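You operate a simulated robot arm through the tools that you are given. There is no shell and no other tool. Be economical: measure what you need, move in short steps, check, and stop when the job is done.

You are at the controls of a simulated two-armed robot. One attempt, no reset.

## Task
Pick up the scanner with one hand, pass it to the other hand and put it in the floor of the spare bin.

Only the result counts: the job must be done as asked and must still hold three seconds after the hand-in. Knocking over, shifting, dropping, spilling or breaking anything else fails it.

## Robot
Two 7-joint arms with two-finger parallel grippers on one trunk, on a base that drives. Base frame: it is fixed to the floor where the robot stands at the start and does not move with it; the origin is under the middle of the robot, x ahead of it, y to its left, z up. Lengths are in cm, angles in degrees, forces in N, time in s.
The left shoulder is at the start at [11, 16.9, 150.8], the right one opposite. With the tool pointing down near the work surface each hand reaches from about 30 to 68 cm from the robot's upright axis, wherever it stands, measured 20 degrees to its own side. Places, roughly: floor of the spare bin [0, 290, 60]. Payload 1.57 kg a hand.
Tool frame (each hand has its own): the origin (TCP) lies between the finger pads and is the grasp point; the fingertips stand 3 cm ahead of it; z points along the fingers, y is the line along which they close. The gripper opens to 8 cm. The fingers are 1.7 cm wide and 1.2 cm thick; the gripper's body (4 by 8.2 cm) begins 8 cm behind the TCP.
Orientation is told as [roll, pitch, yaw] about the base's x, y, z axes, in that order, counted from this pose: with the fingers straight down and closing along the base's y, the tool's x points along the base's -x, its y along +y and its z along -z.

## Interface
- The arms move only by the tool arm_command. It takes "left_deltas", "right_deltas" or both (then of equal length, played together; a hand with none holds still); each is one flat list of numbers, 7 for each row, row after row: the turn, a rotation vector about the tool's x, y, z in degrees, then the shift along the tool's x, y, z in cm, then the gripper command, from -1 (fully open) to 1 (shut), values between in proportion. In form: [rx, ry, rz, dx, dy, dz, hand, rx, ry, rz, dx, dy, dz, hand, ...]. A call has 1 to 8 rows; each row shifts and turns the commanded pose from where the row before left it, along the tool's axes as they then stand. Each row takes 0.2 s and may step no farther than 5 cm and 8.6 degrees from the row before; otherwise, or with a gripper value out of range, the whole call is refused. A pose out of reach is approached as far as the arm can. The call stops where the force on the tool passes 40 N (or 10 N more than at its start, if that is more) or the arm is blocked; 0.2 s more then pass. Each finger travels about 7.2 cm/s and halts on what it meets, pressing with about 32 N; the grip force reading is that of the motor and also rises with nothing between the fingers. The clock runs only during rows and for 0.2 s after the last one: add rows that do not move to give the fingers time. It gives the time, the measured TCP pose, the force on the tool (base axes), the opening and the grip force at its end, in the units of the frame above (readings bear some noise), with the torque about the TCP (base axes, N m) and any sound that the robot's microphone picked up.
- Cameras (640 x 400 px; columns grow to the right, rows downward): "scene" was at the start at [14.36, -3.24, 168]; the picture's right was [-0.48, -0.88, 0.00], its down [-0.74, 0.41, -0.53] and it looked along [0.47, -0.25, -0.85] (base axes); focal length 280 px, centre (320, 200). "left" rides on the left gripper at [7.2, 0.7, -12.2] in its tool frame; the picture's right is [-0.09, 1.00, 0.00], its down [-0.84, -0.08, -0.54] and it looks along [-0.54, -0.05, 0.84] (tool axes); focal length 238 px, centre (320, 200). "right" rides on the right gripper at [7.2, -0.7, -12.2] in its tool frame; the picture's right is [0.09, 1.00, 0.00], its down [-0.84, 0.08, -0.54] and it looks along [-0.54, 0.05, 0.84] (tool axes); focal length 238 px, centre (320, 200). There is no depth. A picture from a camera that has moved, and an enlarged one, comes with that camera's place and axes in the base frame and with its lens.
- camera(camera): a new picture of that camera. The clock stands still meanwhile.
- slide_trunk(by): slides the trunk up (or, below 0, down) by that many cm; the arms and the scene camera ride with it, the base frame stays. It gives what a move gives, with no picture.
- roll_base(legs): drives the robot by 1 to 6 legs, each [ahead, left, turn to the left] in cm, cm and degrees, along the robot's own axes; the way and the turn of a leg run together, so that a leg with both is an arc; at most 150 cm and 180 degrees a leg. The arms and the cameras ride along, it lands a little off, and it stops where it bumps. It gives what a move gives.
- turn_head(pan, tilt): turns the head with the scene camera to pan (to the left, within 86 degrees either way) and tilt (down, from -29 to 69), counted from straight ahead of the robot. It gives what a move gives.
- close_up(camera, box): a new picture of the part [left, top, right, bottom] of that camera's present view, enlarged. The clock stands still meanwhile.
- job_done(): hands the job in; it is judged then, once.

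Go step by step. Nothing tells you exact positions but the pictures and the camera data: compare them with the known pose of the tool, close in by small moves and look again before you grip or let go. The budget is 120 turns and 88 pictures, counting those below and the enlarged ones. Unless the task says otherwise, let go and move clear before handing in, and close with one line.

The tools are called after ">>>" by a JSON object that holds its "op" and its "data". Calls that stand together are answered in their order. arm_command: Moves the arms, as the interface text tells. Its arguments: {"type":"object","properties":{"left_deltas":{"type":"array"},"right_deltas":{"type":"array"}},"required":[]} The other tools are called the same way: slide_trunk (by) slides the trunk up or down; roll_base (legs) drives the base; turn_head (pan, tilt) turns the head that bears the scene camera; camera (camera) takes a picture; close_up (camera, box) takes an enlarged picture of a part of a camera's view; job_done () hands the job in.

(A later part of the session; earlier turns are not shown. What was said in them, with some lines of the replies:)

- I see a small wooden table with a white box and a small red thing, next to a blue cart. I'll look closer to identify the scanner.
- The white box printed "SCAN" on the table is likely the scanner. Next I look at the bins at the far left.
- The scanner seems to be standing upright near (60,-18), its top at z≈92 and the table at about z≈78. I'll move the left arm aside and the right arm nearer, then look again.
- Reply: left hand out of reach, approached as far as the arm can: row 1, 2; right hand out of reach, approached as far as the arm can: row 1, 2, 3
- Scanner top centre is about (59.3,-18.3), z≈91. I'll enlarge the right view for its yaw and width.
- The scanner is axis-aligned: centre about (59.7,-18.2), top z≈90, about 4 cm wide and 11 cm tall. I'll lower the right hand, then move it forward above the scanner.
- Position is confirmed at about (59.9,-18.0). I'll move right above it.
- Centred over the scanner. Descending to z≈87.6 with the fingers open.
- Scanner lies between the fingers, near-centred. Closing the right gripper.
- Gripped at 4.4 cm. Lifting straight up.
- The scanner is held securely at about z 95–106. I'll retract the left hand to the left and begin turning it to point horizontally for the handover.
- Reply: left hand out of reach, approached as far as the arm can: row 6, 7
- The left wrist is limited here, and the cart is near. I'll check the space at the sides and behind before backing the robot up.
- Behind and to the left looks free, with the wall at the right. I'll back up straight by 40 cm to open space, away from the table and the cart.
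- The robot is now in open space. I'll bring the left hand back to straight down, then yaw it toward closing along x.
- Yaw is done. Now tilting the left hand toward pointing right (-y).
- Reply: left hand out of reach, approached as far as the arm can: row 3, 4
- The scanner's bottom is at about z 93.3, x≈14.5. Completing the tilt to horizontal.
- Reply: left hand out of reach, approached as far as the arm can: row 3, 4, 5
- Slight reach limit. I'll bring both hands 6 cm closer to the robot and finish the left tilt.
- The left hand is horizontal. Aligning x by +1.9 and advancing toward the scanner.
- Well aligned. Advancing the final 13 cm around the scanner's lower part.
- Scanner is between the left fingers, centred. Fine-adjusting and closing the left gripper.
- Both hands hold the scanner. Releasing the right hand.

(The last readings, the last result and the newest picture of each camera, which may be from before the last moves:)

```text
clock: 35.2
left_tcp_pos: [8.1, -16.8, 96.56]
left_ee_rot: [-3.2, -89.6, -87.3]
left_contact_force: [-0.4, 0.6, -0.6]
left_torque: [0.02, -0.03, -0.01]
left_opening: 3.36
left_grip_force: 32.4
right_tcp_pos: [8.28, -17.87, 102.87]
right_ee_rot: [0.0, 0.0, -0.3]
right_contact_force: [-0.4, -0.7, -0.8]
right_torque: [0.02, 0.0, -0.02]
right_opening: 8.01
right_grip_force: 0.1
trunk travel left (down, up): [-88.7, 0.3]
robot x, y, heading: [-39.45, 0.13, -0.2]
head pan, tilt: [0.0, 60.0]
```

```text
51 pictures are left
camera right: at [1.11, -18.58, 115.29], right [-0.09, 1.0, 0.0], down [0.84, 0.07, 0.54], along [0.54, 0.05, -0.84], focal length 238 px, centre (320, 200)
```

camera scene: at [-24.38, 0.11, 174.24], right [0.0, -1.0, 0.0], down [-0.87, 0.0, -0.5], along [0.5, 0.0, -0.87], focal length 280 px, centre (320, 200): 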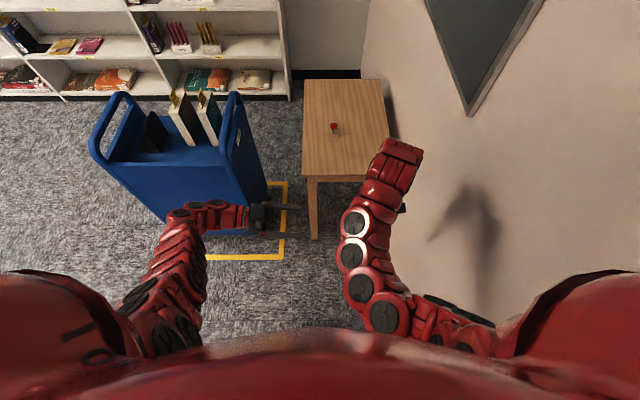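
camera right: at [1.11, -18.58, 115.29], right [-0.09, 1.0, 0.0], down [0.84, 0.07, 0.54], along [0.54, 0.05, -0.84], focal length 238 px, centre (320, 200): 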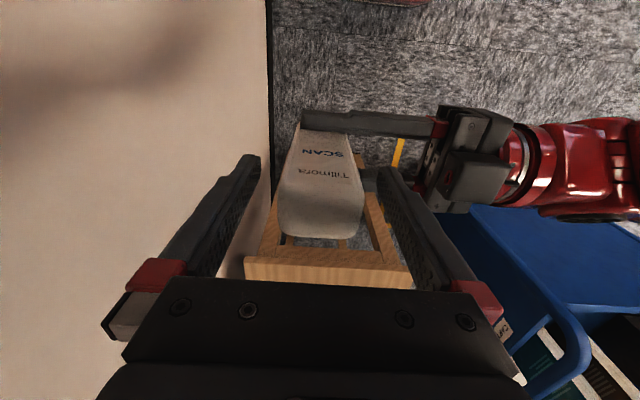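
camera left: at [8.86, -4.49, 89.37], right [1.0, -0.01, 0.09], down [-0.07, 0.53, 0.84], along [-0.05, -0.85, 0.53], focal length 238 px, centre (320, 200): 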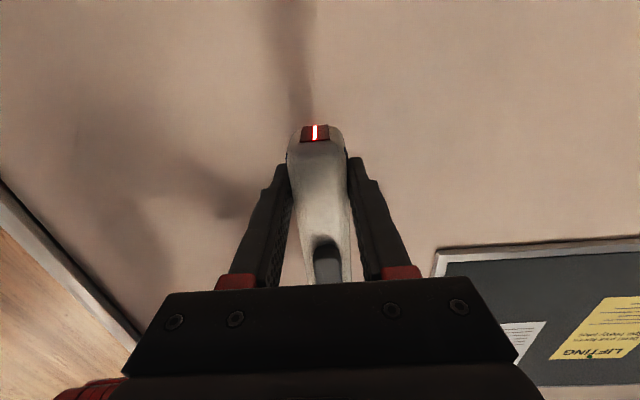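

Left holds it alone. Separating: right goes up, left goes down.

>>> {"op": "arm_command", "data": {"left_deltas": [0, 0, 0, 2, 0, 0, 1, 0, 0, 0, 2, 0, 0, 1, 0, 0, 0, 2, 0, 0, 1, 0, 0, 0, 2, 0, 0, 1, 0, 0, 0, 0, 0, 0, 1, 0, 0, 0, 0, 0, 0, 1], "right_deltas": [0, 0, 0, 0, 0, -1.5, -1, 0, 0, 0, 0, 0, -1.5, -1, 0, 0, 0, 0, 0, 0, -1, 0, 0, 0, 0, 0, 0, -1, 0, 0, 0, 2, -2, 0, -1, 0, 0, 0, 2, -2, 0, -1]}}

>>> {"op": "camera", "data": {"camera": "right"}}

>>> {"op": "camera", "data": {"camera": "left"}}

```text
clock: 36.6
left_tcp_pos: [7.03, -16.7, 95.18]
left_ee_rot: [-1.9, -89.5, -88.5]
left_contact_force: [-3.8, -11.3, -3.0]
left_torque: [0.89, -0.23, 0.14]
left_opening: 3.39
left_grip_force: 31.9
left hand out of reach, approached as far as the arm can: row 1, 2, 3, 4
right_tcp_pos: [4.35, -22.02, 106.08]
right_ee_rot: [0.2, 0.0, -0.2]
right_contact_force: [3.7, 9.7, 1.1]
right_torque: [0.37, -0.19, -0.09]
right_opening: 8.0
right_grip_force: 0.1
trunk travel left (down, up): [-88.7, 0.3]
robot x, y, heading: [-39.32, 0.34, -0.7]
head pan, tilt: [0.0, 60.0]
```

```text
50 pictures are left
camera right: at [-2.85, -22.58, 118.46], right [-0.09, 1.0, 0.0], down [0.84, 0.07, 0.54], along [0.54, 0.05, -0.84], focal length 238 px, centre (320, 200)
```

right: 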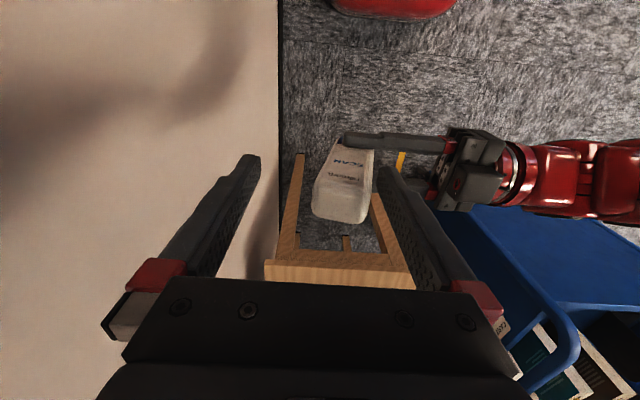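

```text
49 pictures are left
camera left: at [7.6, -4.44, 87.98], right [1.0, -0.01, 0.09], down [-0.07, 0.54, 0.84], along [-0.06, -0.84, 0.53], focal length 238 px, centre (320, 200)
```

left: 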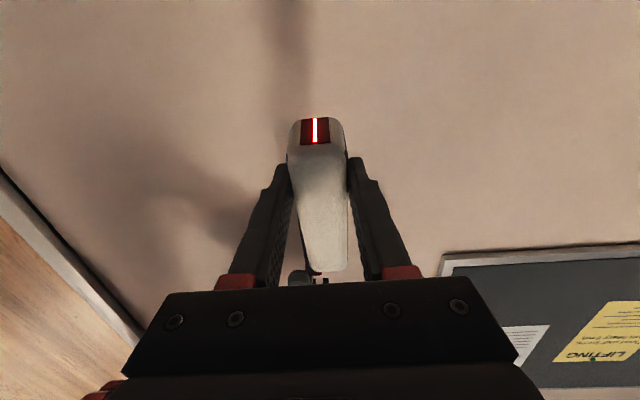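

The right finger brushes the scanner top because the left couldn't lower. I'll recentre the right hand in y and back it out toward the robot.

>>> {"op": "arm_command", "data": {"right_deltas": [0, 0, 0, 0, 2.5, 0, -1, 0, 0, 0, 0, 1.5, 0, -1, 0, 0, 0, 3, 0, 0, -1, 0, 0, 0, 3, 0, 0, -1, 0, 0, 0, 0, 0, 0, -1]}}

>>> {"op": "camera", "data": {"camera": "right"}}

>>> {"op": "camera", "data": {"camera": "left"}}

```text
clock: 37.8
left_tcp_pos: [6.98, -16.62, 95.11]
left_ee_rot: [-5.0, -89.5, -85.5]
left_contact_force: [-0.1, -0.2, -0.8]
left_torque: [0.04, -0.02, 0.02]
left_opening: 3.34
left_grip_force: 32.4
right_tcp_pos: [1.52, -18.11, 105.8]
right_ee_rot: [0.0, 0.0, -0.3]
right_contact_force: [0.0, 0.2, -0.7]
right_torque: [-0.01, -0.02, 0.02]
right_opening: 7.99
right_grip_force: 0.1
right hand out of reach, approached as far as the arm can: row 4
trunk travel left (down, up): [-88.7, 0.3]
robot x, y, heading: [-39.24, 0.21, -0.3]
head pan, tilt: [0.0, 60.0]
```

```text
48 pictures are left
camera right: at [-5.75, -18.68, 118.15], right [-0.09, 1.0, 0.0], down [0.84, 0.07, 0.54], along [0.54, 0.05, -0.84], focal length 238 px, centre (320, 200)
```

right: 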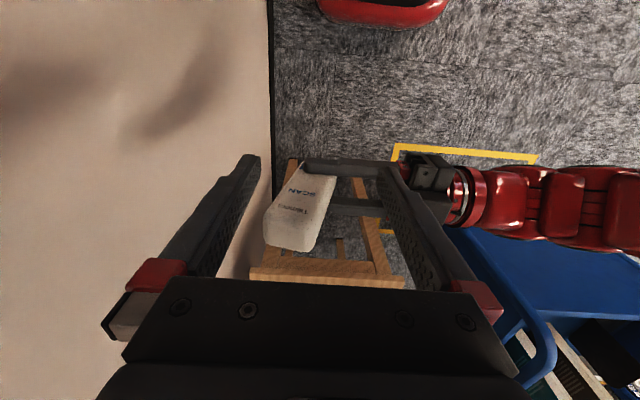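

```text
47 pictures are left
camera left: at [7.68, -4.33, 87.96], right [1.0, -0.01, 0.09], down [-0.07, 0.54, 0.84], along [-0.06, -0.84, 0.53], focal length 238 px, centre (320, 200)
```

left: 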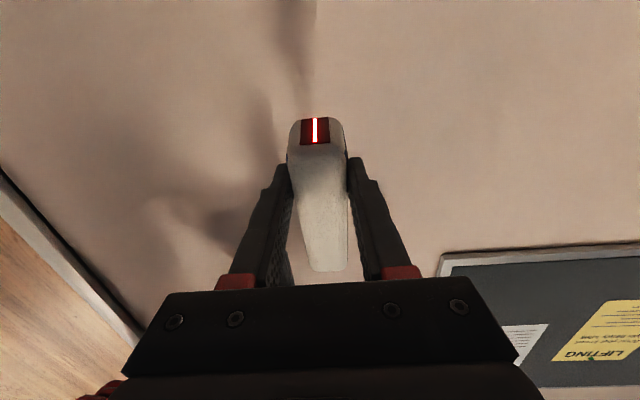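

The scanner is held in the left hand with a slight lean of about 8°. I'll retreat the left hand to the left, then turn it fingers-down.

>>> {"op": "arm_command", "data": {"left_deltas": [0, 0, 0, 0, 0, -2.5, 1, 0, 0, 0, 0, 0, -3, 1, 0, 0, 0, 0, 0, -3, 1, 0, 0, 0, 0, 0, -3, 1, 0, 0, 0, 0, 0, -3, 1, 0, 6, 0, 0, 0, -2, 1, 0, 8, 0, 0, 0, -2, 1, 0, 0, 0, 0, 0, 0, 1]}}

>>> {"op": "camera", "data": {"camera": "left"}}

```text
clock: 39.6
left_tcp_pos: [7.28, 1.79, 95.69]
left_ee_rot: [0.2, -75.3, -90.4]
left_contact_force: [-0.5, -0.2, -1.5]
left_torque: [0.04, -0.01, -0.01]
left_opening: 3.35
left_grip_force: 32.3
right_tcp_pos: [1.47, -18.2, 105.75]
right_ee_rot: [0.1, -0.1, -0.3]
right_contact_force: [-0.5, -0.4, -0.5]
right_torque: [0.01, 0.02, -0.01]
right_opening: 8.02
right_grip_force: 0.1
trunk travel left (down, up): [-88.7, 0.3]
robot x, y, heading: [-39.23, 0.17, -0.2]
head pan, tilt: [0.0, 60.0]
```

```text
46 pictures are left
camera left: at [7.89, 15.48, 91.69], right [1.0, -0.03, 0.09], down [-0.08, 0.31, 0.95], along [-0.06, -0.95, 0.31], focal length 238 px, centre (320, 200)
```

left: 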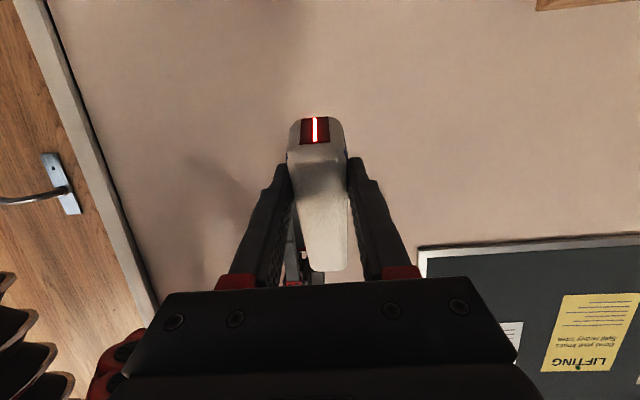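

Continuing to turn the left hand fingers-down.

>>> {"op": "arm_command", "data": {"left_deltas": [0, 8.5, 0, 0, 0.5, -1.5, 1, 0, 8.5, 0, 0, 0.5, -1.5, 1, 0, 8.5, 0, 1, 0.5, -1, 1, 0, 8.5, 0, 1, 0.5, 0, 1, 0, 8.5, 0, 2, 0.5, 0, 1, 0, 8.5, 0, 2, 0.5, 0, 1, 0, 8.5, 0, 2, 0.5, 0, 1, 0, 8.5, 0, 2, 0.5, 0, 1]}}

>>> {"op": "arm_command", "data": {"left_deltas": [0, 7.3, 0, 2, 0, 0, 1, 0, 0, 0, 0, 0, 0, 1]}}

>>> {"op": "camera", "data": {"camera": "left"}}

>>> {"op": "camera", "data": {"camera": "right"}}

```text
clock: 41.4
left_tcp_pos: [12.21, 13.56, 90.78]
left_ee_rot: [0.0, -7.4, -90.3]
left_contact_force: [-1.5, 0.1, -1.9]
left_torque: [0.0, 0.03, -0.02]
left_opening: 3.36
left_grip_force: 31.8
left hand out of reach, approached as far as the arm can: row 1, 4, 5
right_tcp_pos: [1.52, -18.28, 105.81]
right_ee_rot: [0.0, 0.0, -0.3]
right_contact_force: [0.4, -0.5, -0.2]
right_torque: [0.01, 0.01, -0.02]
right_opening: 8.01
right_grip_force: 0.1
trunk travel left (down, up): [-88.7, 0.3]
robot x, y, heading: [-39.51, 0.18, -0.4]
head pan, tilt: [0.0, 60.0]
```

```text
clock: 42.0
left_tcp_pos: [12.28, 15.69, 90.45]
left_ee_rot: [-0.1, -0.1, -90.4]
left_contact_force: [0.5, 0.0, -0.9]
left_torque: [0.0, 0.02, -0.02]
left_opening: 3.34
left_grip_force: 31.6
right_tcp_pos: [1.49, -18.11, 105.85]
right_ee_rot: [-0.1, 0.0, -0.3]
right_contact_force: [0.1, -0.1, 0.0]
right_torque: [-0.03, 0.01, 0.0]
right_opening: 8.01
right_grip_force: 0.0
trunk travel left (down, up): [-88.7, 0.3]
robot x, y, heading: [-39.25, 0.24, -0.3]
head pan, tilt: [0.0, 60.0]
```

```text
45 pictures are left
camera left: at [12.88, 23.01, 102.51], right [1.0, -0.1, 0.0], down [-0.08, -0.83, 0.54], along [-0.05, -0.54, -0.84], focal length 238 px, centre (320, 200)
```

left: 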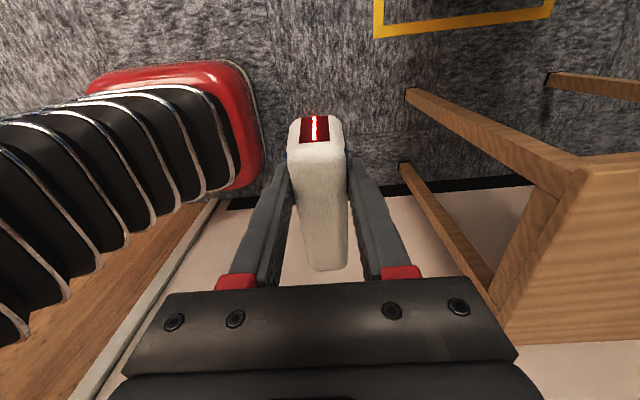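

```text
44 pictures are left
camera right: at [-5.78, -18.65, 118.16], right [-0.09, 1.0, 0.0], down [0.84, 0.07, 0.54], along [0.54, 0.05, -0.84], focal length 238 px, centre (320, 200)
```

right: 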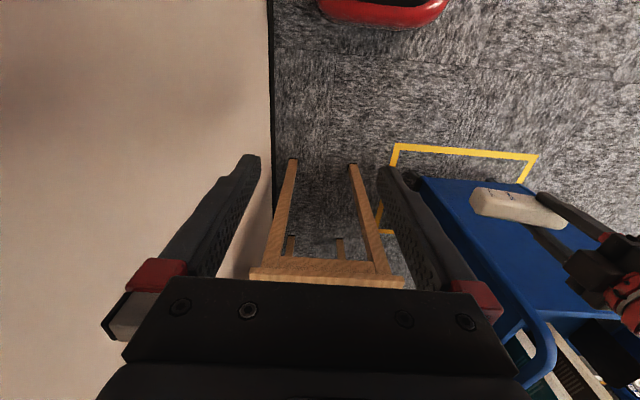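

The scanner is now held horizontally under the left hand. I'll raise it a bit, strafe left away from the wall, turn 90° left toward the bins and look.

>>> {"op": "arm_command", "data": {"left_deltas": [0, 0, 0, 0, 0, -3, 1, 0, 0, 0, 0, 0, -3, 1, 0, 0, 0, 0, 0, -3, 1, 0, 0, 0, 0, 0, 0, 1]}}

>>> {"op": "roll_base", "data": {"legs": [[0, 60, 0], [0, 0, 90]]}}

>>> {"op": "turn_head", "data": {"pan": 0, "tilt": 25}}

>>> {"op": "camera", "data": {"camera": "scene"}}

```text
clock: 43.0
left_tcp_pos: [14.32, 15.52, 93.38]
left_ee_rot: [-0.2, -0.2, -90.4]
left_contact_force: [1.1, 1.0, -0.8]
left_torque: [0.05, -0.01, 0.03]
left_opening: 3.35
left_grip_force: 31.8
left hand out of reach, approached as far as the arm can: row 1, 2, 3
right_tcp_pos: [1.3, -18.09, 105.78]
right_ee_rot: [0.0, 0.0, -0.2]
right_contact_force: [0.2, 0.4, -0.5]
right_torque: [0.0, -0.03, 0.0]
right_opening: 7.99
right_grip_force: 0.1
trunk travel left (down, up): [-88.7, 0.3]
robot x, y, heading: [-39.15, 0.04, -0.5]
head pan, tilt: [0.0, 60.0]
```

```text
clock: 50.1
left_tcp_pos: [-52.51, 114.25, 93.43]
left_ee_rot: [-0.3, -0.2, -2.4]
left_contact_force: [-0.1, 0.7, -0.7]
left_torque: [-0.01, 0.02, 0.0]
left_opening: 3.36
left_grip_force: 31.8
right_tcp_pos: [-19.12, 100.16, 105.67]
right_ee_rot: [0.0, -0.1, 87.6]
right_contact_force: [0.6, -0.2, 0.3]
right_torque: [-0.02, 0.0, -0.02]
right_opening: 8.0
right_grip_force: 0.1
trunk travel left (down, up): [-88.7, 0.3]
robot x, y, heading: [-38.95, 59.97, 87.7]
head pan, tilt: [0.0, 60.0]
```

```text
clock: 51.2
left_tcp_pos: [-52.36, 114.17, 93.56]
left_ee_rot: [-0.1, -0.2, -2.3]
left_contact_force: [1.2, 0.6, -1.7]
left_torque: [-0.01, 0.03, 0.01]
left_opening: 3.35
left_grip_force: 31.8
right_tcp_pos: [-19.17, 100.23, 105.82]
right_ee_rot: [0.0, -0.1, 87.7]
right_contact_force: [-0.6, 1.4, -0.5]
right_torque: [0.02, -0.02, 0.01]
right_opening: 8.01
right_grip_force: 0.1
trunk travel left (down, up): [-88.7, 0.3]
robot x, y, heading: [-38.83, 60.11, 87.6]
head pan, tilt: [0.0, 25.0]
```

```text
43 pictures are left
camera scene: at [-37.87, 77.38, 179.24], right [1.0, -0.04, 0.0], down [-0.02, -0.42, -0.91], along [0.04, 0.91, -0.42], focal length 280 px, centre (320, 200)
```

scene: 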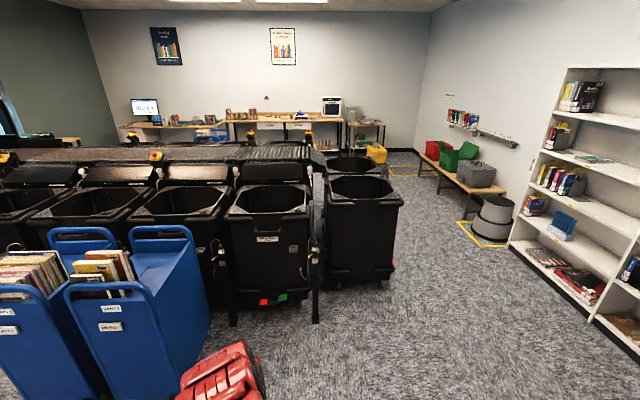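

The rightmost front black bin appears centred near (4,305), rim at z≈85. I'll enlarge the view of it.

>>> {"op": "close_up", "data": {"camera": "scene", "box": [220, 130, 420, 300]}}

```text
2.35 times, centred on (320, 215) of scene
camera zoom: at [-37.87, 77.38, 179.24], right [1.0, -0.04, 0.0], down [-0.02, -0.42, -0.91], along [0.04, 0.91, -0.42], focal length 660 px, centre (320, 165)
```

zoom: 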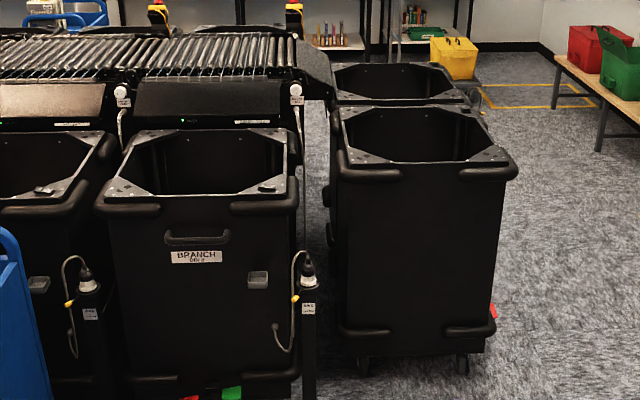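

I take the front unlabelled bin as the spare one. Driving ahead, then strafing right to line up, staying well short of it.

>>> {"op": "roll_base", "data": {"legs": [[100, 0, 0], [0, -56, 2.4]]}}

>>> {"op": "turn_head", "data": {"pan": 0, "tilt": 45}}

>>> {"op": "camera", "data": {"camera": "scene"}}

```text
clock: 59.2
left_tcp_pos: [8.09, 212.63, 93.4]
left_ee_rot: [-0.2, -0.1, -0.7]
left_contact_force: [-0.3, 0.6, -1.8]
left_torque: [0.0, 0.01, 0.02]
left_opening: 3.33
left_grip_force: 32.0
right_tcp_pos: [41.76, 199.57, 105.85]
right_ee_rot: [0.0, 0.0, 89.3]
right_contact_force: [-0.4, -0.2, 0.0]
right_torque: [-0.01, 0.03, -0.01]
right_opening: 8.0
right_grip_force: 0.1
trunk travel left (down, up): [-88.7, 0.3]
robot x, y, heading: [23.27, 158.67, 89.0]
head pan, tilt: [0.0, 25.0]
```

```text
clock: 60.1
left_tcp_pos: [8.12, 212.75, 93.43]
left_ee_rot: [-0.2, -0.3, -0.7]
left_contact_force: [-0.5, 0.3, -1.3]
left_torque: [-0.03, 0.05, 0.01]
left_opening: 3.35
left_grip_force: 32.2
right_tcp_pos: [41.76, 199.63, 105.79]
right_ee_rot: [0.1, 0.0, 89.3]
right_contact_force: [0.7, -0.8, -0.4]
right_torque: [-0.01, -0.02, 0.0]
right_opening: 8.02
right_grip_force: 0.1
trunk travel left (down, up): [-88.7, 0.3]
robot x, y, heading: [23.38, 158.96, 89.4]
head pan, tilt: [0.0, 45.0]
```

```text
41 pictures are left
camera scene: at [23.68, 175.09, 176.2], right [1.0, -0.01, 0.0], down [-0.01, -0.71, -0.71], along [0.01, 0.71, -0.71], focal length 280 px, centre (320, 200)
```

scene: 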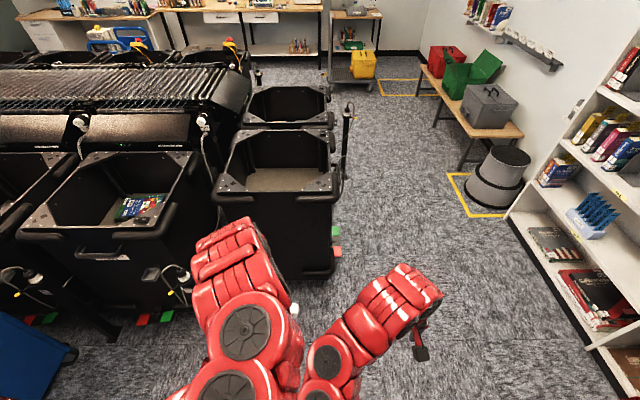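

The bin spans about x −22…33, y 270…326, rim z≈85, floor visible around z≈60. I'll move the right hand outward and drive ahead part way.

>>> {"op": "arm_command", "data": {"right_deltas": [0, 0, 0, 0, -4, 0, -1, 0, 0, 0, 0, -4, 0, -1, 0, 0, 0, 0, -4, 0, -1, 0, 0, 0, 0, 0, 0, -1]}}

>>> {"op": "roll_base", "data": {"legs": [[60, 4, 0.5]]}}

>>> {"op": "camera", "data": {"camera": "scene"}}

>>> {"op": "camera", "data": {"camera": "left"}}

```text
clock: 61.1
left_tcp_pos: [8.18, 212.65, 93.46]
left_ee_rot: [-0.2, -0.1, -0.7]
left_contact_force: [0.2, -0.3, -2.5]
left_torque: [0.03, 0.04, 0.04]
left_opening: 3.35
left_grip_force: 32.2
right_tcp_pos: [53.87, 199.18, 105.77]
right_ee_rot: [-0.1, 0.0, 89.3]
right_contact_force: [-0.2, 0.1, 0.0]
right_torque: [0.0, 0.02, -0.01]
right_opening: 7.99
right_grip_force: 0.1
trunk travel left (down, up): [-88.7, 0.3]
robot x, y, heading: [23.38, 159.09, 89.3]
head pan, tilt: [0.0, 45.0]
```

```text
clock: 63.9
left_tcp_pos: [4.71, 262.84, 93.24]
left_ee_rot: [-1.5, -0.4, -0.3]
left_contact_force: [-1.4, -5.2, -2.0]
left_torque: [-0.17, 0.04, 0.03]
left_opening: 3.35
left_grip_force: 32.0
right_tcp_pos: [50.36, 250.37, 105.69]
right_ee_rot: [0.0, 0.1, 89.7]
right_contact_force: [0.2, 0.7, 0.3]
right_torque: [0.0, -0.02, 0.03]
right_opening: 8.0
right_grip_force: 0.1
trunk travel left (down, up): [-88.7, 0.3]
robot x, y, heading: [20.25, 209.31, 89.7]
head pan, tilt: [0.0, 45.0]
stopped in leg 1: the force on the tool passed its limit at 81 N (the readings are from after the stop); the commanded pose is now the measured one
```

```text
40 pictures are left
camera scene: at [20.44, 226.23, 176.17], right [1.0, -0.01, 0.0], down [0.0, -0.71, -0.71], along [0.0, 0.71, -0.71], focal length 280 px, centre (320, 200)
```

scene: 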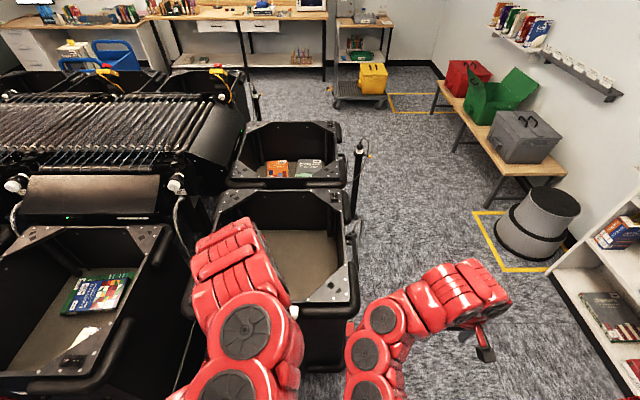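

```text
39 pictures are left
camera left: at [-2.72, 263.89, 105.31], right [0.1, 0.99, -0.02], down [0.83, -0.07, 0.55], along [0.54, -0.07, -0.84], focal length 238 px, centre (320, 200)
```

left: 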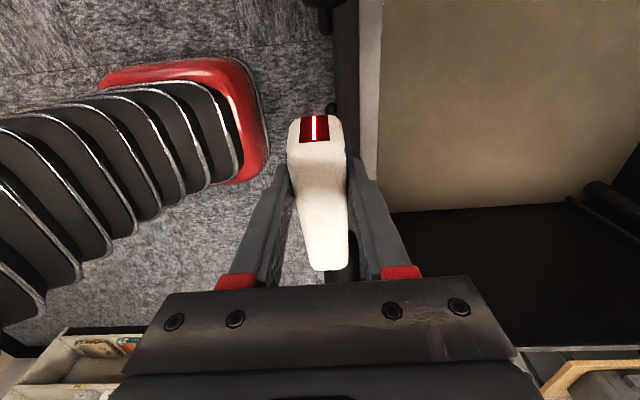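

The left hand touched the front rim, so the rim is higher than I estimated (above 90). I'll back off, then extend and raise the left hand.

>>> {"op": "roll_base", "data": {"legs": [[-18, 0, 0]]}}

>>> {"op": "arm_command", "data": {"left_deltas": [0, 0, 0, 0, 3, 0, 1, 0, 0, 0, 0, 3, -2, 1, 0, 0, 0, 0, 1, -3, 1, 0, 0, 0, 0, 0, -3, 1, 0, 0, 0, 0, 0, 0, 1]}}

>>> {"op": "camera", "data": {"camera": "left"}}

>>> {"op": "camera", "data": {"camera": "scene"}}

```text
clock: 65.4
left_tcp_pos: [4.85, 244.62, 93.22]
left_ee_rot: [-1.5, -0.5, -0.5]
left_contact_force: [-0.5, 0.4, -1.0]
left_torque: [0.0, 0.04, -0.04]
left_opening: 3.35
left_grip_force: 32.1
right_tcp_pos: [50.49, 232.01, 105.63]
right_ee_rot: [-0.1, 0.2, 89.4]
right_contact_force: [0.3, 0.0, -0.3]
right_torque: [-0.02, 0.0, 0.0]
right_opening: 8.02
right_grip_force: 0.0
trunk travel left (down, up): [-88.7, 0.3]
robot x, y, heading: [19.89, 191.68, 89.4]
head pan, tilt: [0.0, 45.0]
```

```text
clock: 66.6
left_tcp_pos: [4.72, 251.95, 101.01]
left_ee_rot: [-1.2, -0.4, -0.5]
left_contact_force: [-0.3, -0.9, -1.2]
left_torque: [0.01, 0.04, -0.01]
left_opening: 3.35
left_grip_force: 32.3
right_tcp_pos: [50.48, 231.82, 105.77]
right_ee_rot: [0.0, 0.0, 89.4]
right_contact_force: [1.5, 0.3, -0.7]
right_torque: [0.0, 0.0, 0.0]
right_opening: 8.0
right_grip_force: 0.1
trunk travel left (down, up): [-88.7, 0.3]
robot x, y, heading: [19.88, 191.13, 89.3]
head pan, tilt: [0.0, 45.0]
```

```text
38 pictures are left
camera left: at [-2.71, 252.94, 113.04], right [0.1, 0.99, -0.02], down [0.83, -0.07, 0.55], along [0.54, -0.07, -0.84], focal length 238 px, centre (320, 200)
```

left: 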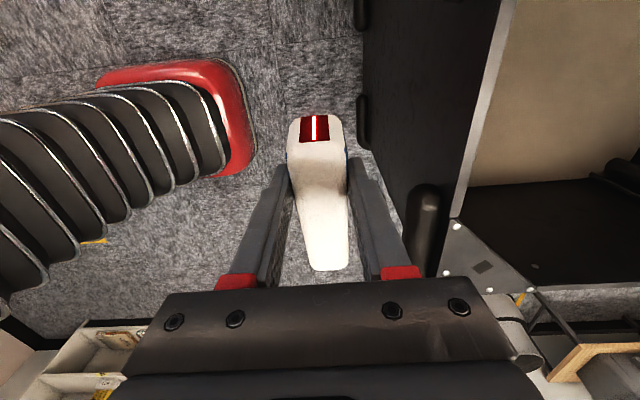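

```text
37 pictures are left
camera scene: at [20.32, 207.65, 176.18], right [1.0, -0.01, 0.0], down [-0.01, -0.71, -0.71], along [0.01, 0.71, -0.71], focal length 280 px, centre (320, 200)
```

scene: 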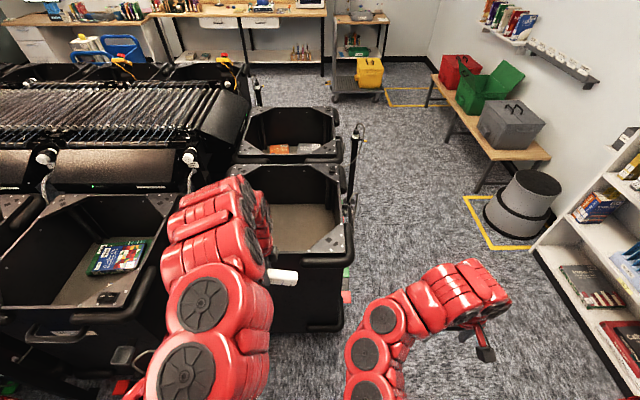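

Now TCP z is 101, about 7 cm or more above the rim. Driving ahead in shorter legs.

>>> {"op": "roll_base", "data": {"legs": [[20, 1, 0.5]]}}

>>> {"op": "camera", "data": {"camera": "left"}}

>>> {"op": "camera", "data": {"camera": "scene"}}

```text
clock: 68.3
left_tcp_pos: [3.08, 271.95, 101.04]
left_ee_rot: [-1.2, -0.4, 0.0]
left_contact_force: [-0.7, 0.3, -0.7]
left_torque: [-0.02, 0.05, -0.03]
left_opening: 3.37
left_grip_force: 31.4
right_tcp_pos: [49.09, 252.42, 105.81]
right_ee_rot: [0.0, -0.2, 89.9]
right_contact_force: [-0.1, -0.2, 0.4]
right_torque: [0.0, 0.03, 0.0]
right_opening: 7.98
right_grip_force: 0.2
trunk travel left (down, up): [-88.7, 0.3]
robot x, y, heading: [18.83, 211.76, 90.3]
head pan, tilt: [0.0, 45.0]
```

```text
36 pictures are left
camera left: at [-4.31, 272.88, 113.13], right [0.09, 1.0, -0.02], down [0.83, -0.06, 0.55], along [0.55, -0.07, -0.84], focal length 238 px, centre (320, 200)
```

left: 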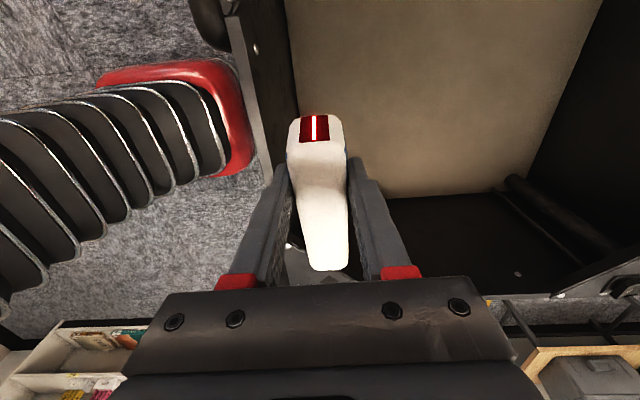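

```text
35 pictures are left
camera scene: at [19.26, 227.77, 176.22], right [1.0, 0.0, 0.0], down [0.0, -0.71, -0.71], along [0.0, 0.71, -0.71], focal length 280 px, centre (320, 200)
```

scene: 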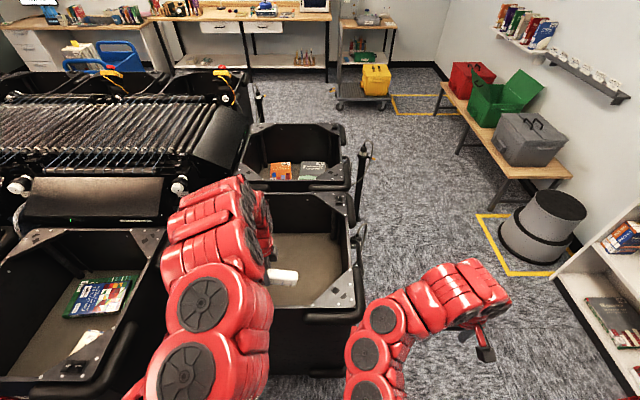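

The hand is above the rim and the tan bin floor spans y≈267–319, x up to 30. Driving another 19 cm.

>>> {"op": "roll_base", "data": {"legs": [[19, 0, 0]]}}

>>> {"op": "camera", "data": {"camera": "left"}}

```text
clock: 69.8
left_tcp_pos: [3.22, 290.95, 101.13]
left_ee_rot: [-1.3, -0.4, 0.1]
left_contact_force: [0.4, -0.5, -1.3]
left_torque: [0.01, 0.0, -0.02]
left_opening: 3.37
left_grip_force: 32.0
right_tcp_pos: [49.14, 271.42, 105.76]
right_ee_rot: [-0.1, -0.2, 90.1]
right_contact_force: [0.1, -0.4, 0.4]
right_torque: [0.02, 0.03, 0.0]
right_opening: 8.0
right_grip_force: 0.1
trunk travel left (down, up): [-88.7, 0.3]
robot x, y, heading: [18.88, 230.95, 90.0]
head pan, tilt: [0.0, 45.0]
```

```text
34 pictures are left
camera left: at [-4.27, 291.91, 113.16], right [0.09, 1.0, -0.02], down [0.83, -0.07, 0.55], along [0.55, -0.07, -0.84], focal length 238 px, centre (320, 200)
```

left: 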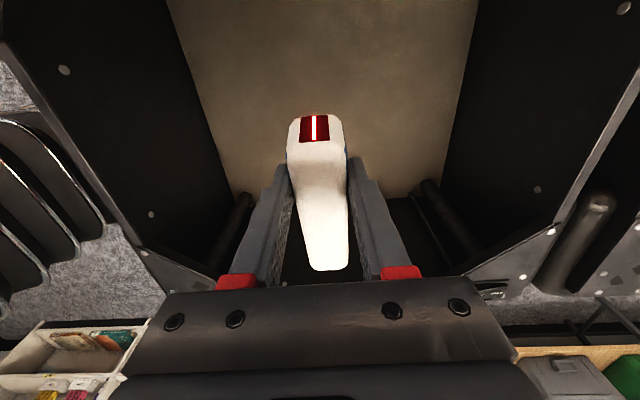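

Centred above the floor. Lowering the left arm in stages.

>>> {"op": "arm_command", "data": {"left_deltas": [0, 0, 0, 0, 0, 3, 1, 0, 0, 0, 0, 0, 3, 1, 0, 0, 0, 0, 0, 3, 1, 0, 0, 0, 0, 0, 3, 1, 0, 0, 0, 0, 0, 3, 1, 0, 0, 0, 0, 0, 3, 1, 0, 0, 0, 0, 0, 0, 1]}}

>>> {"op": "camera", "data": {"camera": "left"}}

>>> {"op": "camera", "data": {"camera": "scene"}}

```text
clock: 71.4
left_tcp_pos: [3.42, 290.64, 83.08]
left_ee_rot: [-1.2, -0.5, 0.2]
left_contact_force: [-0.5, 0.5, -1.2]
left_torque: [-0.01, 0.05, 0.01]
left_opening: 3.34
left_grip_force: 32.1
right_tcp_pos: [49.09, 271.54, 105.82]
right_ee_rot: [0.0, 0.2, 90.0]
right_contact_force: [-0.3, -0.3, 0.3]
right_torque: [0.02, -0.02, 0.0]
right_opening: 7.99
right_grip_force: 0.2
trunk travel left (down, up): [-88.7, 0.3]
robot x, y, heading: [18.92, 230.77, 89.8]
head pan, tilt: [0.0, 45.0]
```

```text
33 pictures are left
camera left: at [-4.01, 291.61, 95.27], right [0.09, 1.0, -0.02], down [0.83, -0.06, 0.55], along [0.55, -0.07, -0.84], focal length 238 px, centre (320, 200)
```

left: 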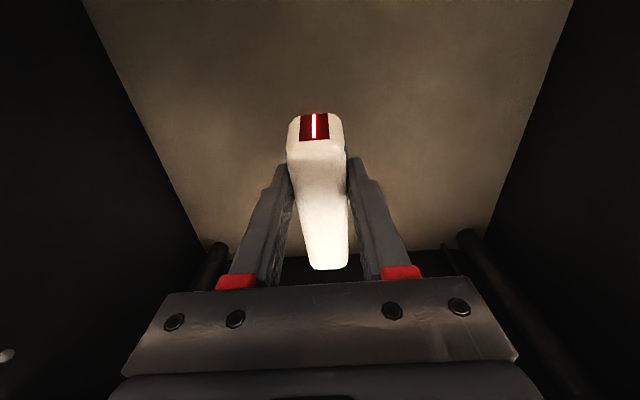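

```text
32 pictures are left
camera scene: at [19.27, 246.99, 176.2], right [1.0, 0.0, 0.0], down [0.0, -0.71, -0.71], along [0.0, 0.71, -0.71], focal length 280 px, centre (320, 200)
```

scene: 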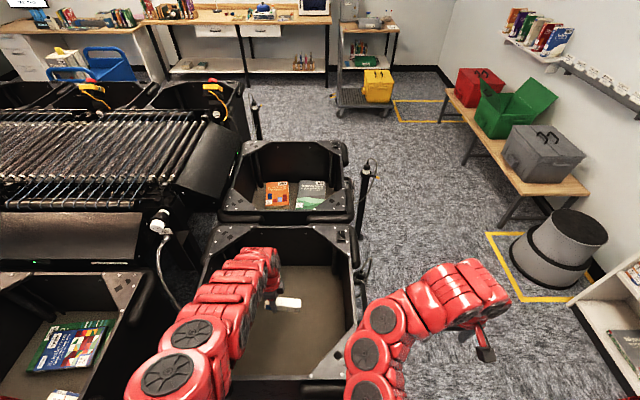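

Nearly there. Checking the scanner's tilt from the scene camera before the last part.

>>> {"op": "close_up", "data": {"camera": "scene", "box": [220, 240, 360, 350]}}

```text
3.64 times, centred on (290, 295) of scene
camera zoom: at [19.27, 246.99, 176.2], right [1.0, 0.0, 0.0], down [0.0, -0.71, -0.71], along [0.0, 0.71, -0.71], focal length 1019 px, centre (429, -146)
```

zoom: 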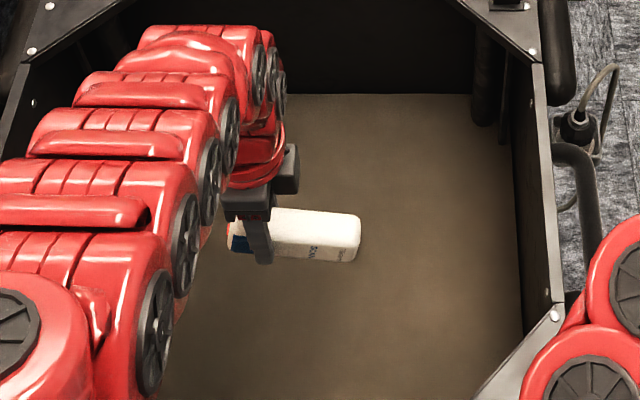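

The scanner droops slightly at its free end (~6°). I'll level it and descend further, slowly.

>>> {"op": "arm_command", "data": {"left_deltas": [0, -6, 0, 0, 0, 3, 1, 0, 0, 0, 0, 0, 3, 1, 0, 0, 0, 0, 0, 3, 1, 0, 0, 0, 0, 0, 2, 1, 0, 0, 0, 0, 0, 1, 1, 0, 0, 0, 0, 0, 0, 1]}}

>>> {"op": "close_up", "data": {"camera": "scene", "box": [220, 240, 360, 350]}}

>>> {"op": "camera", "data": {"camera": "left"}}

```text
clock: 72.8
left_tcp_pos: [3.25, 288.33, 79.92]
left_ee_rot: [-1.3, -6.4, 0.2]
left_contact_force: [0.0, 0.3, -1.1]
left_torque: [-0.01, 0.05, -0.03]
left_opening: 3.32
left_grip_force: 32.1
left hand out of reach, approached as far as the arm can: row 1, 2, 3, 4, 5
right_tcp_pos: [49.2, 271.55, 105.8]
right_ee_rot: [0.0, 0.1, 90.0]
right_contact_force: [0.2, -0.6, 0.3]
right_torque: [0.02, -0.02, 0.0]
right_opening: 7.98
right_grip_force: 0.1
trunk travel left (down, up): [-88.7, 0.3]
robot x, y, heading: [18.62, 230.65, 90.3]
head pan, tilt: [0.0, 45.0]
```

```text
3.64 times, centred on (290, 295) of scene
camera zoom: at [19.25, 247.08, 176.19], right [1.0, 0.0, 0.0], down [0.0, -0.71, -0.71], along [0.0, 0.71, -0.71], focal length 1019 px, centre (429, -146)
```

zoom: 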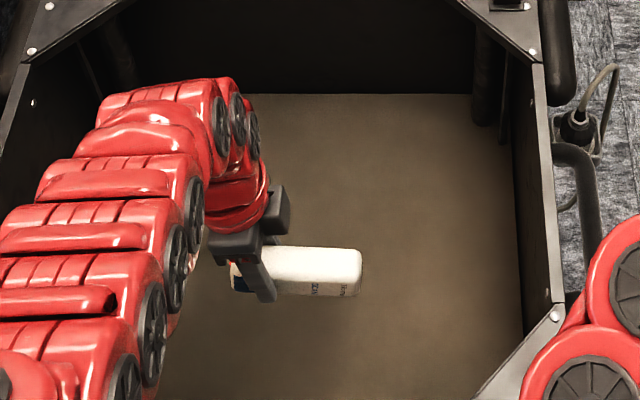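

```text
29 pictures are left
camera left: at [-5.31, 289.29, 91.2], right [0.09, 1.0, -0.01], down [0.77, -0.06, 0.63], along [0.63, -0.07, -0.77], focal length 238 px, centre (320, 200)
```

left: 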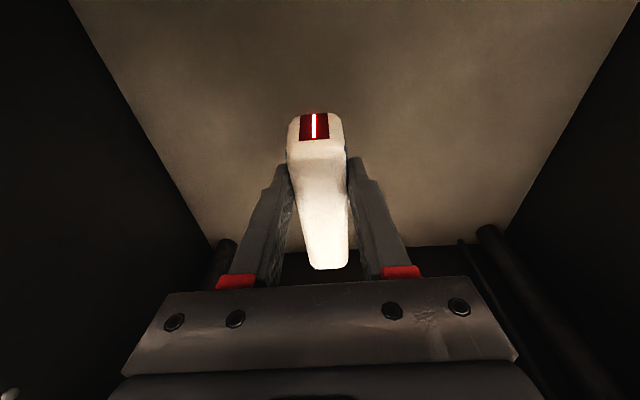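

The arm is at full stretch, so I'll use the trunk. First the right hand moves a little further outward, then the trunk goes down 10 cm.

>>> {"op": "arm_command", "data": {"right_deltas": [0, 0, 0, 0, -3, 0, -1, 0, 0, 0, 0, -3, 0, -1, 0, 0, 0, 0, 0, 0, -1]}}

>>> {"op": "slide_trunk", "data": {"by": -10}}

>>> {"op": "camera", "data": {"camera": "scene"}}

>>> {"op": "camera", "data": {"camera": "left"}}

```text
clock: 73.6
left_tcp_pos: [3.22, 288.45, 80.01]
left_ee_rot: [-1.3, -6.3, 0.2]
left_contact_force: [0.5, -0.2, -0.9]
left_torque: [-0.02, 0.01, 0.02]
left_opening: 3.33
left_grip_force: 32.1
right_tcp_pos: [54.84, 271.7, 105.69]
right_ee_rot: [0.0, 0.1, 90.0]
right_contact_force: [-0.5, 0.6, 0.8]
right_torque: [0.01, 0.0, 0.0]
right_opening: 7.96
right_grip_force: 0.0
trunk travel left (down, up): [-88.7, 0.3]
robot x, y, heading: [19.03, 230.74, 90.0]
head pan, tilt: [0.0, 45.0]
```

```text
clock: 75.0
left_tcp_pos: [3.27, 288.3, 70.04]
left_ee_rot: [-1.2, -6.4, 0.1]
left_contact_force: [0.3, -0.8, -1.9]
left_torque: [0.01, 0.0, 0.0]
left_opening: 3.35
left_grip_force: 31.7
right_tcp_pos: [54.95, 271.56, 95.72]
right_ee_rot: [0.0, 0.0, 90.0]
right_contact_force: [-0.4, 0.4, 0.0]
right_torque: [-0.02, 0.01, 0.01]
right_opening: 7.99
right_grip_force: 0.0
trunk travel left (down, up): [-78.7, 10.3]
robot x, y, heading: [19.57, 230.82, 89.8]
head pan, tilt: [0.0, 45.0]
```

```text
28 pictures are left
camera scene: at [19.26, 247.01, 166.2], right [1.0, 0.0, 0.0], down [0.0, -0.71, -0.71], along [0.0, 0.71, -0.71], focal length 280 px, centre (320, 200)
```

scene: 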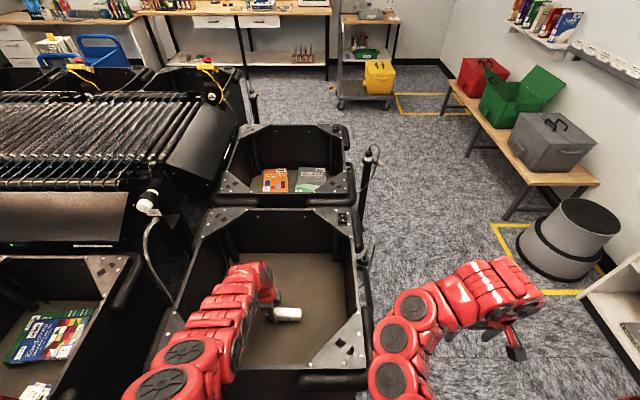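

```text
27 pictures are left
camera left: at [-5.32, 289.28, 81.25], right [0.09, 1.0, -0.01], down [0.77, -0.06, 0.63], along [0.63, -0.07, -0.77], focal length 238 px, centre (320, 200)
```

left: 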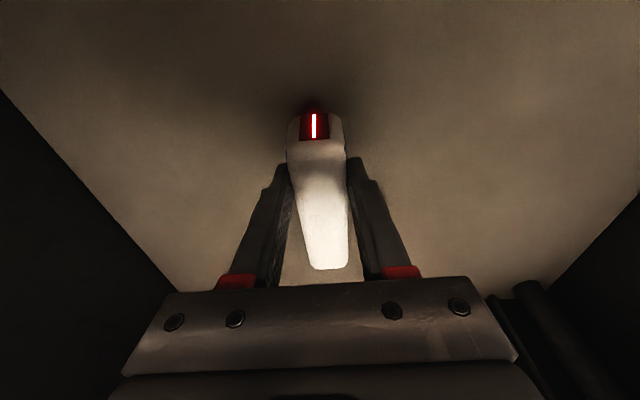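

Floor is near z≈60. Lowering the trunk in small steps.

>>> {"op": "slide_trunk", "data": {"by": -3.5}}

>>> {"op": "close_up", "data": {"camera": "scene", "box": [220, 270, 360, 370]}}

>>> {"op": "slide_trunk", "data": {"by": -1}}

>>> {"op": "close_up", "data": {"camera": "left", "box": [220, 60, 420, 300]}}

```text
clock: 75.7
left_tcp_pos: [3.24, 288.29, 66.62]
left_ee_rot: [-1.1, -6.3, 0.2]
left_contact_force: [-4.9, 0.7, 8.3]
left_torque: [0.19, 0.03, 0.09]
left_opening: 3.37
left_grip_force: 31.7
right_tcp_pos: [54.91, 271.79, 92.36]
right_ee_rot: [0.0, 0.1, 90.0]
right_contact_force: [0.4, -0.5, 0.3]
right_torque: [0.02, 0.04, -0.03]
right_opening: 8.0
right_grip_force: 0.1
trunk travel left (down, up): [-75.2, 13.8]
robot x, y, heading: [19.04, 231.14, 89.9]
head pan, tilt: [0.0, 45.0]
```

```text
4.00 times, centred on (290, 320) of scene
camera zoom: at [19.22, 246.92, 162.7], right [1.0, 0.0, 0.0], down [0.0, -0.71, -0.71], along [0.0, 0.71, -0.71], focal length 1121 px, centre (440, -280)
```

zoom: 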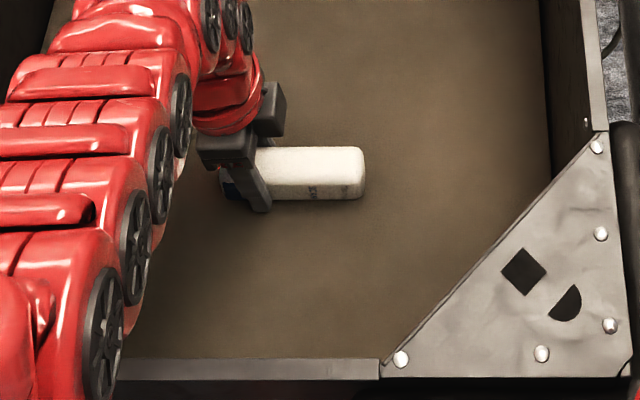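

```text
clock: 76.3
left_tcp_pos: [3.2, 288.51, 65.65]
left_ee_rot: [-1.0, -6.5, 0.2]
left_contact_force: [-6.9, 2.5, 15.6]
left_torque: [0.34, 0.07, 0.15]
left_opening: 3.34
left_grip_force: 31.7
right_tcp_pos: [54.82, 271.67, 91.18]
right_ee_rot: [0.0, 0.0, 90.0]
right_contact_force: [-0.3, -0.7, 0.4]
right_torque: [0.0, 0.01, -0.02]
right_opening: 8.01
right_grip_force: 0.3
trunk travel left (down, up): [-74.2, 14.8]
robot x, y, heading: [18.54, 230.92, 90.1]
head pan, tilt: [0.0, 45.0]
```

```text
1.67 times, centred on (320, 180) of left
camera zoom: at [-5.39, 289.26, 76.85], right [0.09, 1.0, -0.01], down [0.77, -0.06, 0.63], along [0.63, -0.06, -0.77], focal length 397 px, centre (320, 233)
```

zoom: 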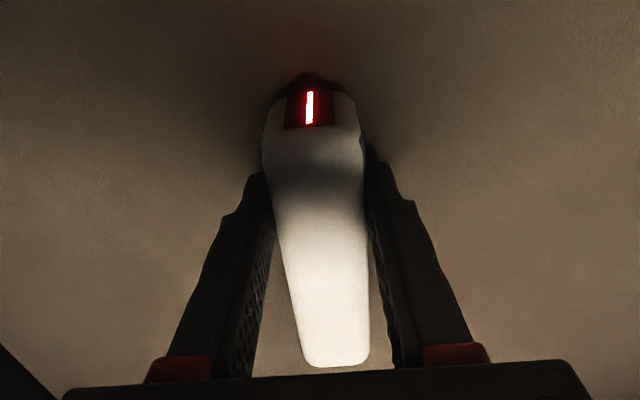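

The scanner is pressing lightly on the floor (≈15 N). Opening the left gripper.

>>> {"op": "arm_command", "data": {"left_deltas": [0, 0, 0, 0, 0, 0, 0.6, 0, 0, 0, 0, 0, 0, 0, 0, 0, 0, 0, 0, 0, -1, 0, 0, 0, 0, 0, 0, -1, 0, 0, 0, 0, 0, 0, -1]}}

>>> {"op": "camera", "data": {"camera": "left"}}

>>> {"op": "close_up", "data": {"camera": "scene", "box": [220, 270, 360, 370]}}

```text
clock: 77.5
left_tcp_pos: [3.38, 288.2, 65.61]
left_ee_rot: [-1.2, -6.4, 0.3]
left_contact_force: [1.7, -11.5, 13.4]
left_torque: [0.11, 0.01, -0.01]
left_opening: 7.01
left_grip_force: 0.0
right_tcp_pos: [54.98, 271.57, 91.31]
right_ee_rot: [0.0, -0.1, 90.0]
right_contact_force: [-0.3, 0.3, 0.1]
right_torque: [0.02, 0.02, 0.02]
right_opening: 8.01
right_grip_force: 0.1
trunk travel left (down, up): [-74.2, 14.8]
robot x, y, heading: [18.84, 231.01, 90.1]
head pan, tilt: [0.0, 45.0]
```

```text
24 pictures are left
camera left: at [-5.26, 289.16, 76.86], right [0.09, 1.0, -0.01], down [0.77, -0.06, 0.63], along [0.63, -0.07, -0.77], focal length 238 px, centre (320, 200)
```

left: 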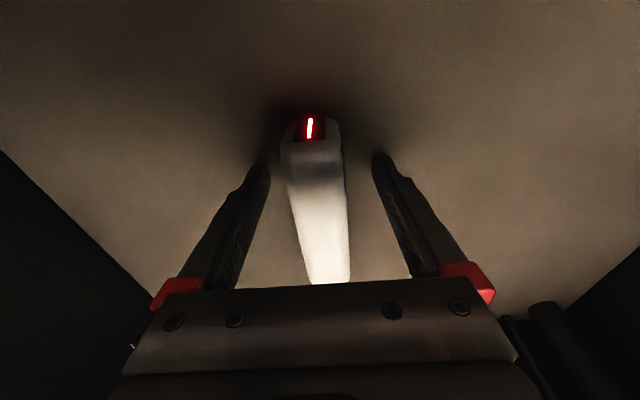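

```text
4.00 times, centred on (290, 320) of scene
camera zoom: at [19.31, 246.73, 161.72], right [1.0, 0.0, 0.0], down [0.0, -0.71, -0.71], along [0.0, 0.71, -0.71], focal length 1121 px, centre (440, -280)
```

zoom: 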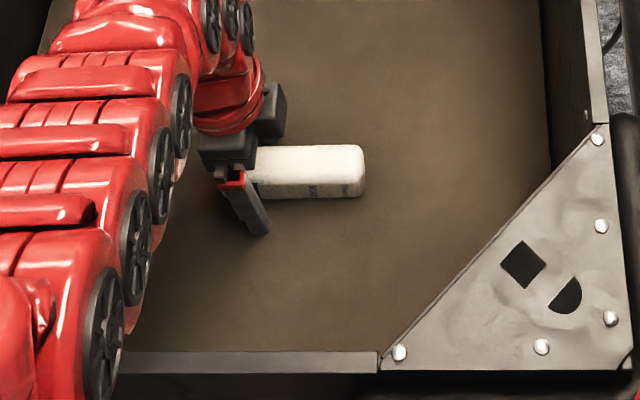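

Released; the fingertips touch the floor. Raising the trunk a little and checking.

>>> {"op": "slide_trunk", "data": {"by": 2}}

>>> {"op": "camera", "data": {"camera": "left"}}

```text
clock: 78.2
left_tcp_pos: [3.32, 288.39, 67.48]
left_ee_rot: [-1.2, -6.4, 0.2]
left_contact_force: [0.7, 0.1, -0.1]
left_torque: [0.01, 0.01, 0.0]
left_opening: 7.97
left_grip_force: 0.1
right_tcp_pos: [54.88, 271.63, 93.21]
right_ee_rot: [0.0, 0.0, 89.9]
right_contact_force: [-0.2, 0.3, -0.4]
right_torque: [0.01, 0.01, 0.01]
right_opening: 7.99
right_grip_force: 0.0
trunk travel left (down, up): [-76.2, 12.8]
robot x, y, heading: [19.05, 230.58, 89.7]
head pan, tilt: [0.0, 45.0]
```

```text
22 pictures are left
camera left: at [-5.32, 289.29, 78.76], right [0.09, 1.0, -0.01], down [0.77, -0.06, 0.63], along [0.63, -0.07, -0.77], focal length 238 px, centre (320, 200)
```

left: 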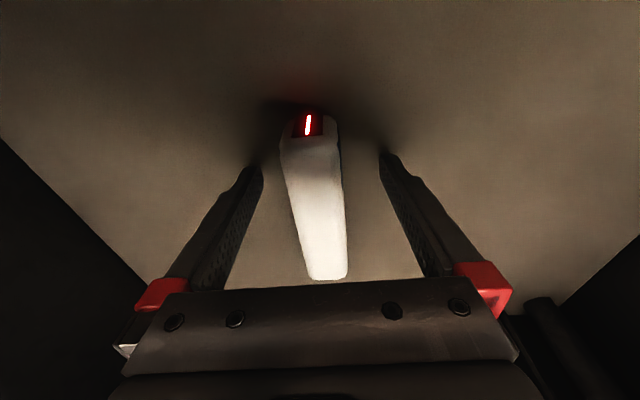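

The scanner rests on the floor, free of the fingers. Raising the trunk and then the left arm clear of the bin.

>>> {"op": "slide_trunk", "data": {"by": 12.5}}

>>> {"op": "arm_command", "data": {"left_deltas": [0, 6, 0, 0, 0, -3, -1, 0, 0, 0, 0, 0, -3, -1, 0, 0, 0, 0, 0, -3, -1, 0, 0, 0, 0, 0, -3, -1, 0, 0, 0, 0, 0, -3, -1, 0, 0, 0, 0, 0, -3, -1, 0, 0, 0, 0, 0, -3, -1, 0, 0, 0, 0, 0, -3, -1]}}

>>> {"op": "camera", "data": {"camera": "left"}}

```text
clock: 79.7
left_tcp_pos: [3.33, 288.33, 80.01]
left_ee_rot: [-1.2, -6.3, 0.2]
left_contact_force: [0.2, 0.3, -0.7]
left_torque: [0.04, -0.02, 0.02]
left_opening: 7.99
left_grip_force: 0.1
right_tcp_pos: [54.94, 271.62, 105.67]
right_ee_rot: [0.0, 0.0, 90.0]
right_contact_force: [-0.4, 0.0, -0.9]
right_torque: [-0.01, -0.01, 0.0]
right_opening: 8.0
right_grip_force: 0.1
trunk travel left (down, up): [-88.7, 0.3]
robot x, y, heading: [19.02, 230.75, 89.9]
head pan, tilt: [0.0, 45.0]
```

```text
clock: 81.5
left_tcp_pos: [2.97, 290.3, 102.98]
left_ee_rot: [-1.4, -0.4, 0.0]
left_contact_force: [-0.7, -0.3, -0.5]
left_torque: [-0.04, -0.04, 0.0]
left_opening: 8.01
left_grip_force: 0.1
left hand out of reach, approached as far as the arm can: row 8
right_tcp_pos: [55.01, 271.67, 105.67]
right_ee_rot: [0.0, 0.0, 90.1]
right_contact_force: [0.2, 0.3, 0.8]
right_torque: [0.01, -0.02, 0.01]
right_opening: 8.01
right_grip_force: 0.0
trunk travel left (down, up): [-88.7, 0.3]
robot x, y, heading: [18.79, 230.98, 90.2]
head pan, tilt: [0.0, 45.0]
```

```text
21 pictures are left
camera left: at [-4.45, 291.25, 115.01], right [0.09, 1.0, -0.02], down [0.83, -0.06, 0.55], along [0.55, -0.07, -0.83], focal length 238 px, centre (320, 200)
```

left: 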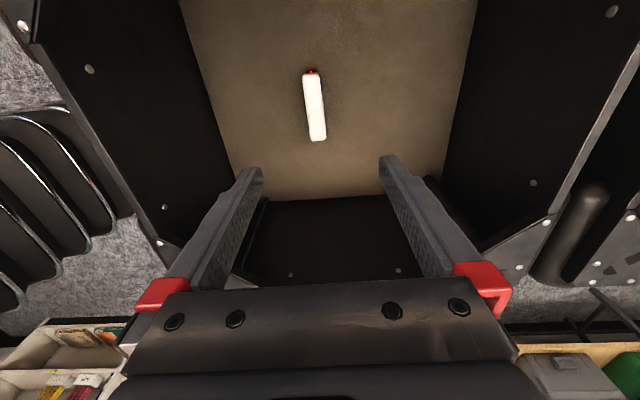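

The scanner lies in the middle of the bin floor and the hand is above the rim. Backing off and taking a last look.

>>> {"op": "roll_base", "data": {"legs": [[-20, 0, 0], [-22, 0, 0]]}}

>>> {"op": "camera", "data": {"camera": "scene"}}

```text
clock: 84.4
left_tcp_pos: [2.91, 248.43, 102.85]
left_ee_rot: [-1.5, -0.4, 0.4]
left_contact_force: [1.2, 0.2, 0.2]
left_torque: [-0.01, 0.0, -0.02]
left_opening: 8.02
left_grip_force: 0.1
right_tcp_pos: [54.91, 230.05, 105.75]
right_ee_rot: [0.0, 0.1, 90.3]
right_contact_force: [0.2, -0.3, 0.6]
right_torque: [0.01, -0.01, 0.02]
right_opening: 7.98
right_grip_force: 0.0
trunk travel left (down, up): [-88.7, 0.3]
robot x, y, heading: [19.29, 189.13, 90.1]
head pan, tilt: [0.0, 45.0]
```

```text
20 pictures are left
camera scene: at [19.31, 205.24, 176.17], right [1.0, 0.0, 0.0], down [0.0, -0.71, -0.71], along [0.0, 0.71, -0.71], focal length 280 px, centre (320, 200)
```

scene: 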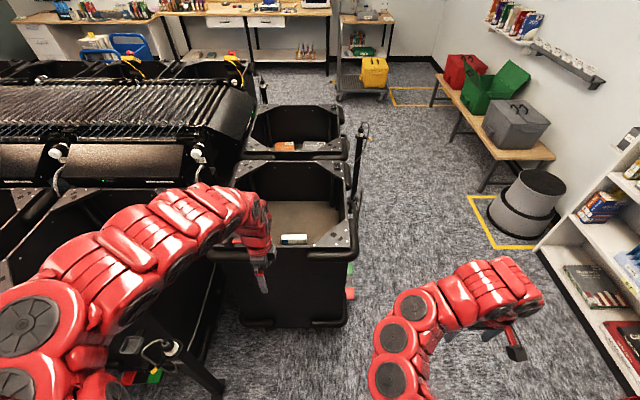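

The scanner is lying on the floor of the spare bin, both hands are clear, and nothing else looks disturbed. Handing in.

>>> {"op": "job_done", "data": {}}

```text
The job is handed in.
```

The scanner was picked up with the right hand, passed to the left, and now lies on the floor of the front, unlabelled black bin, which I took to be the spare one. On the approach the left hand bumped that bin's front rim (81 N). I backed off and saw no sign that the bin had moved.
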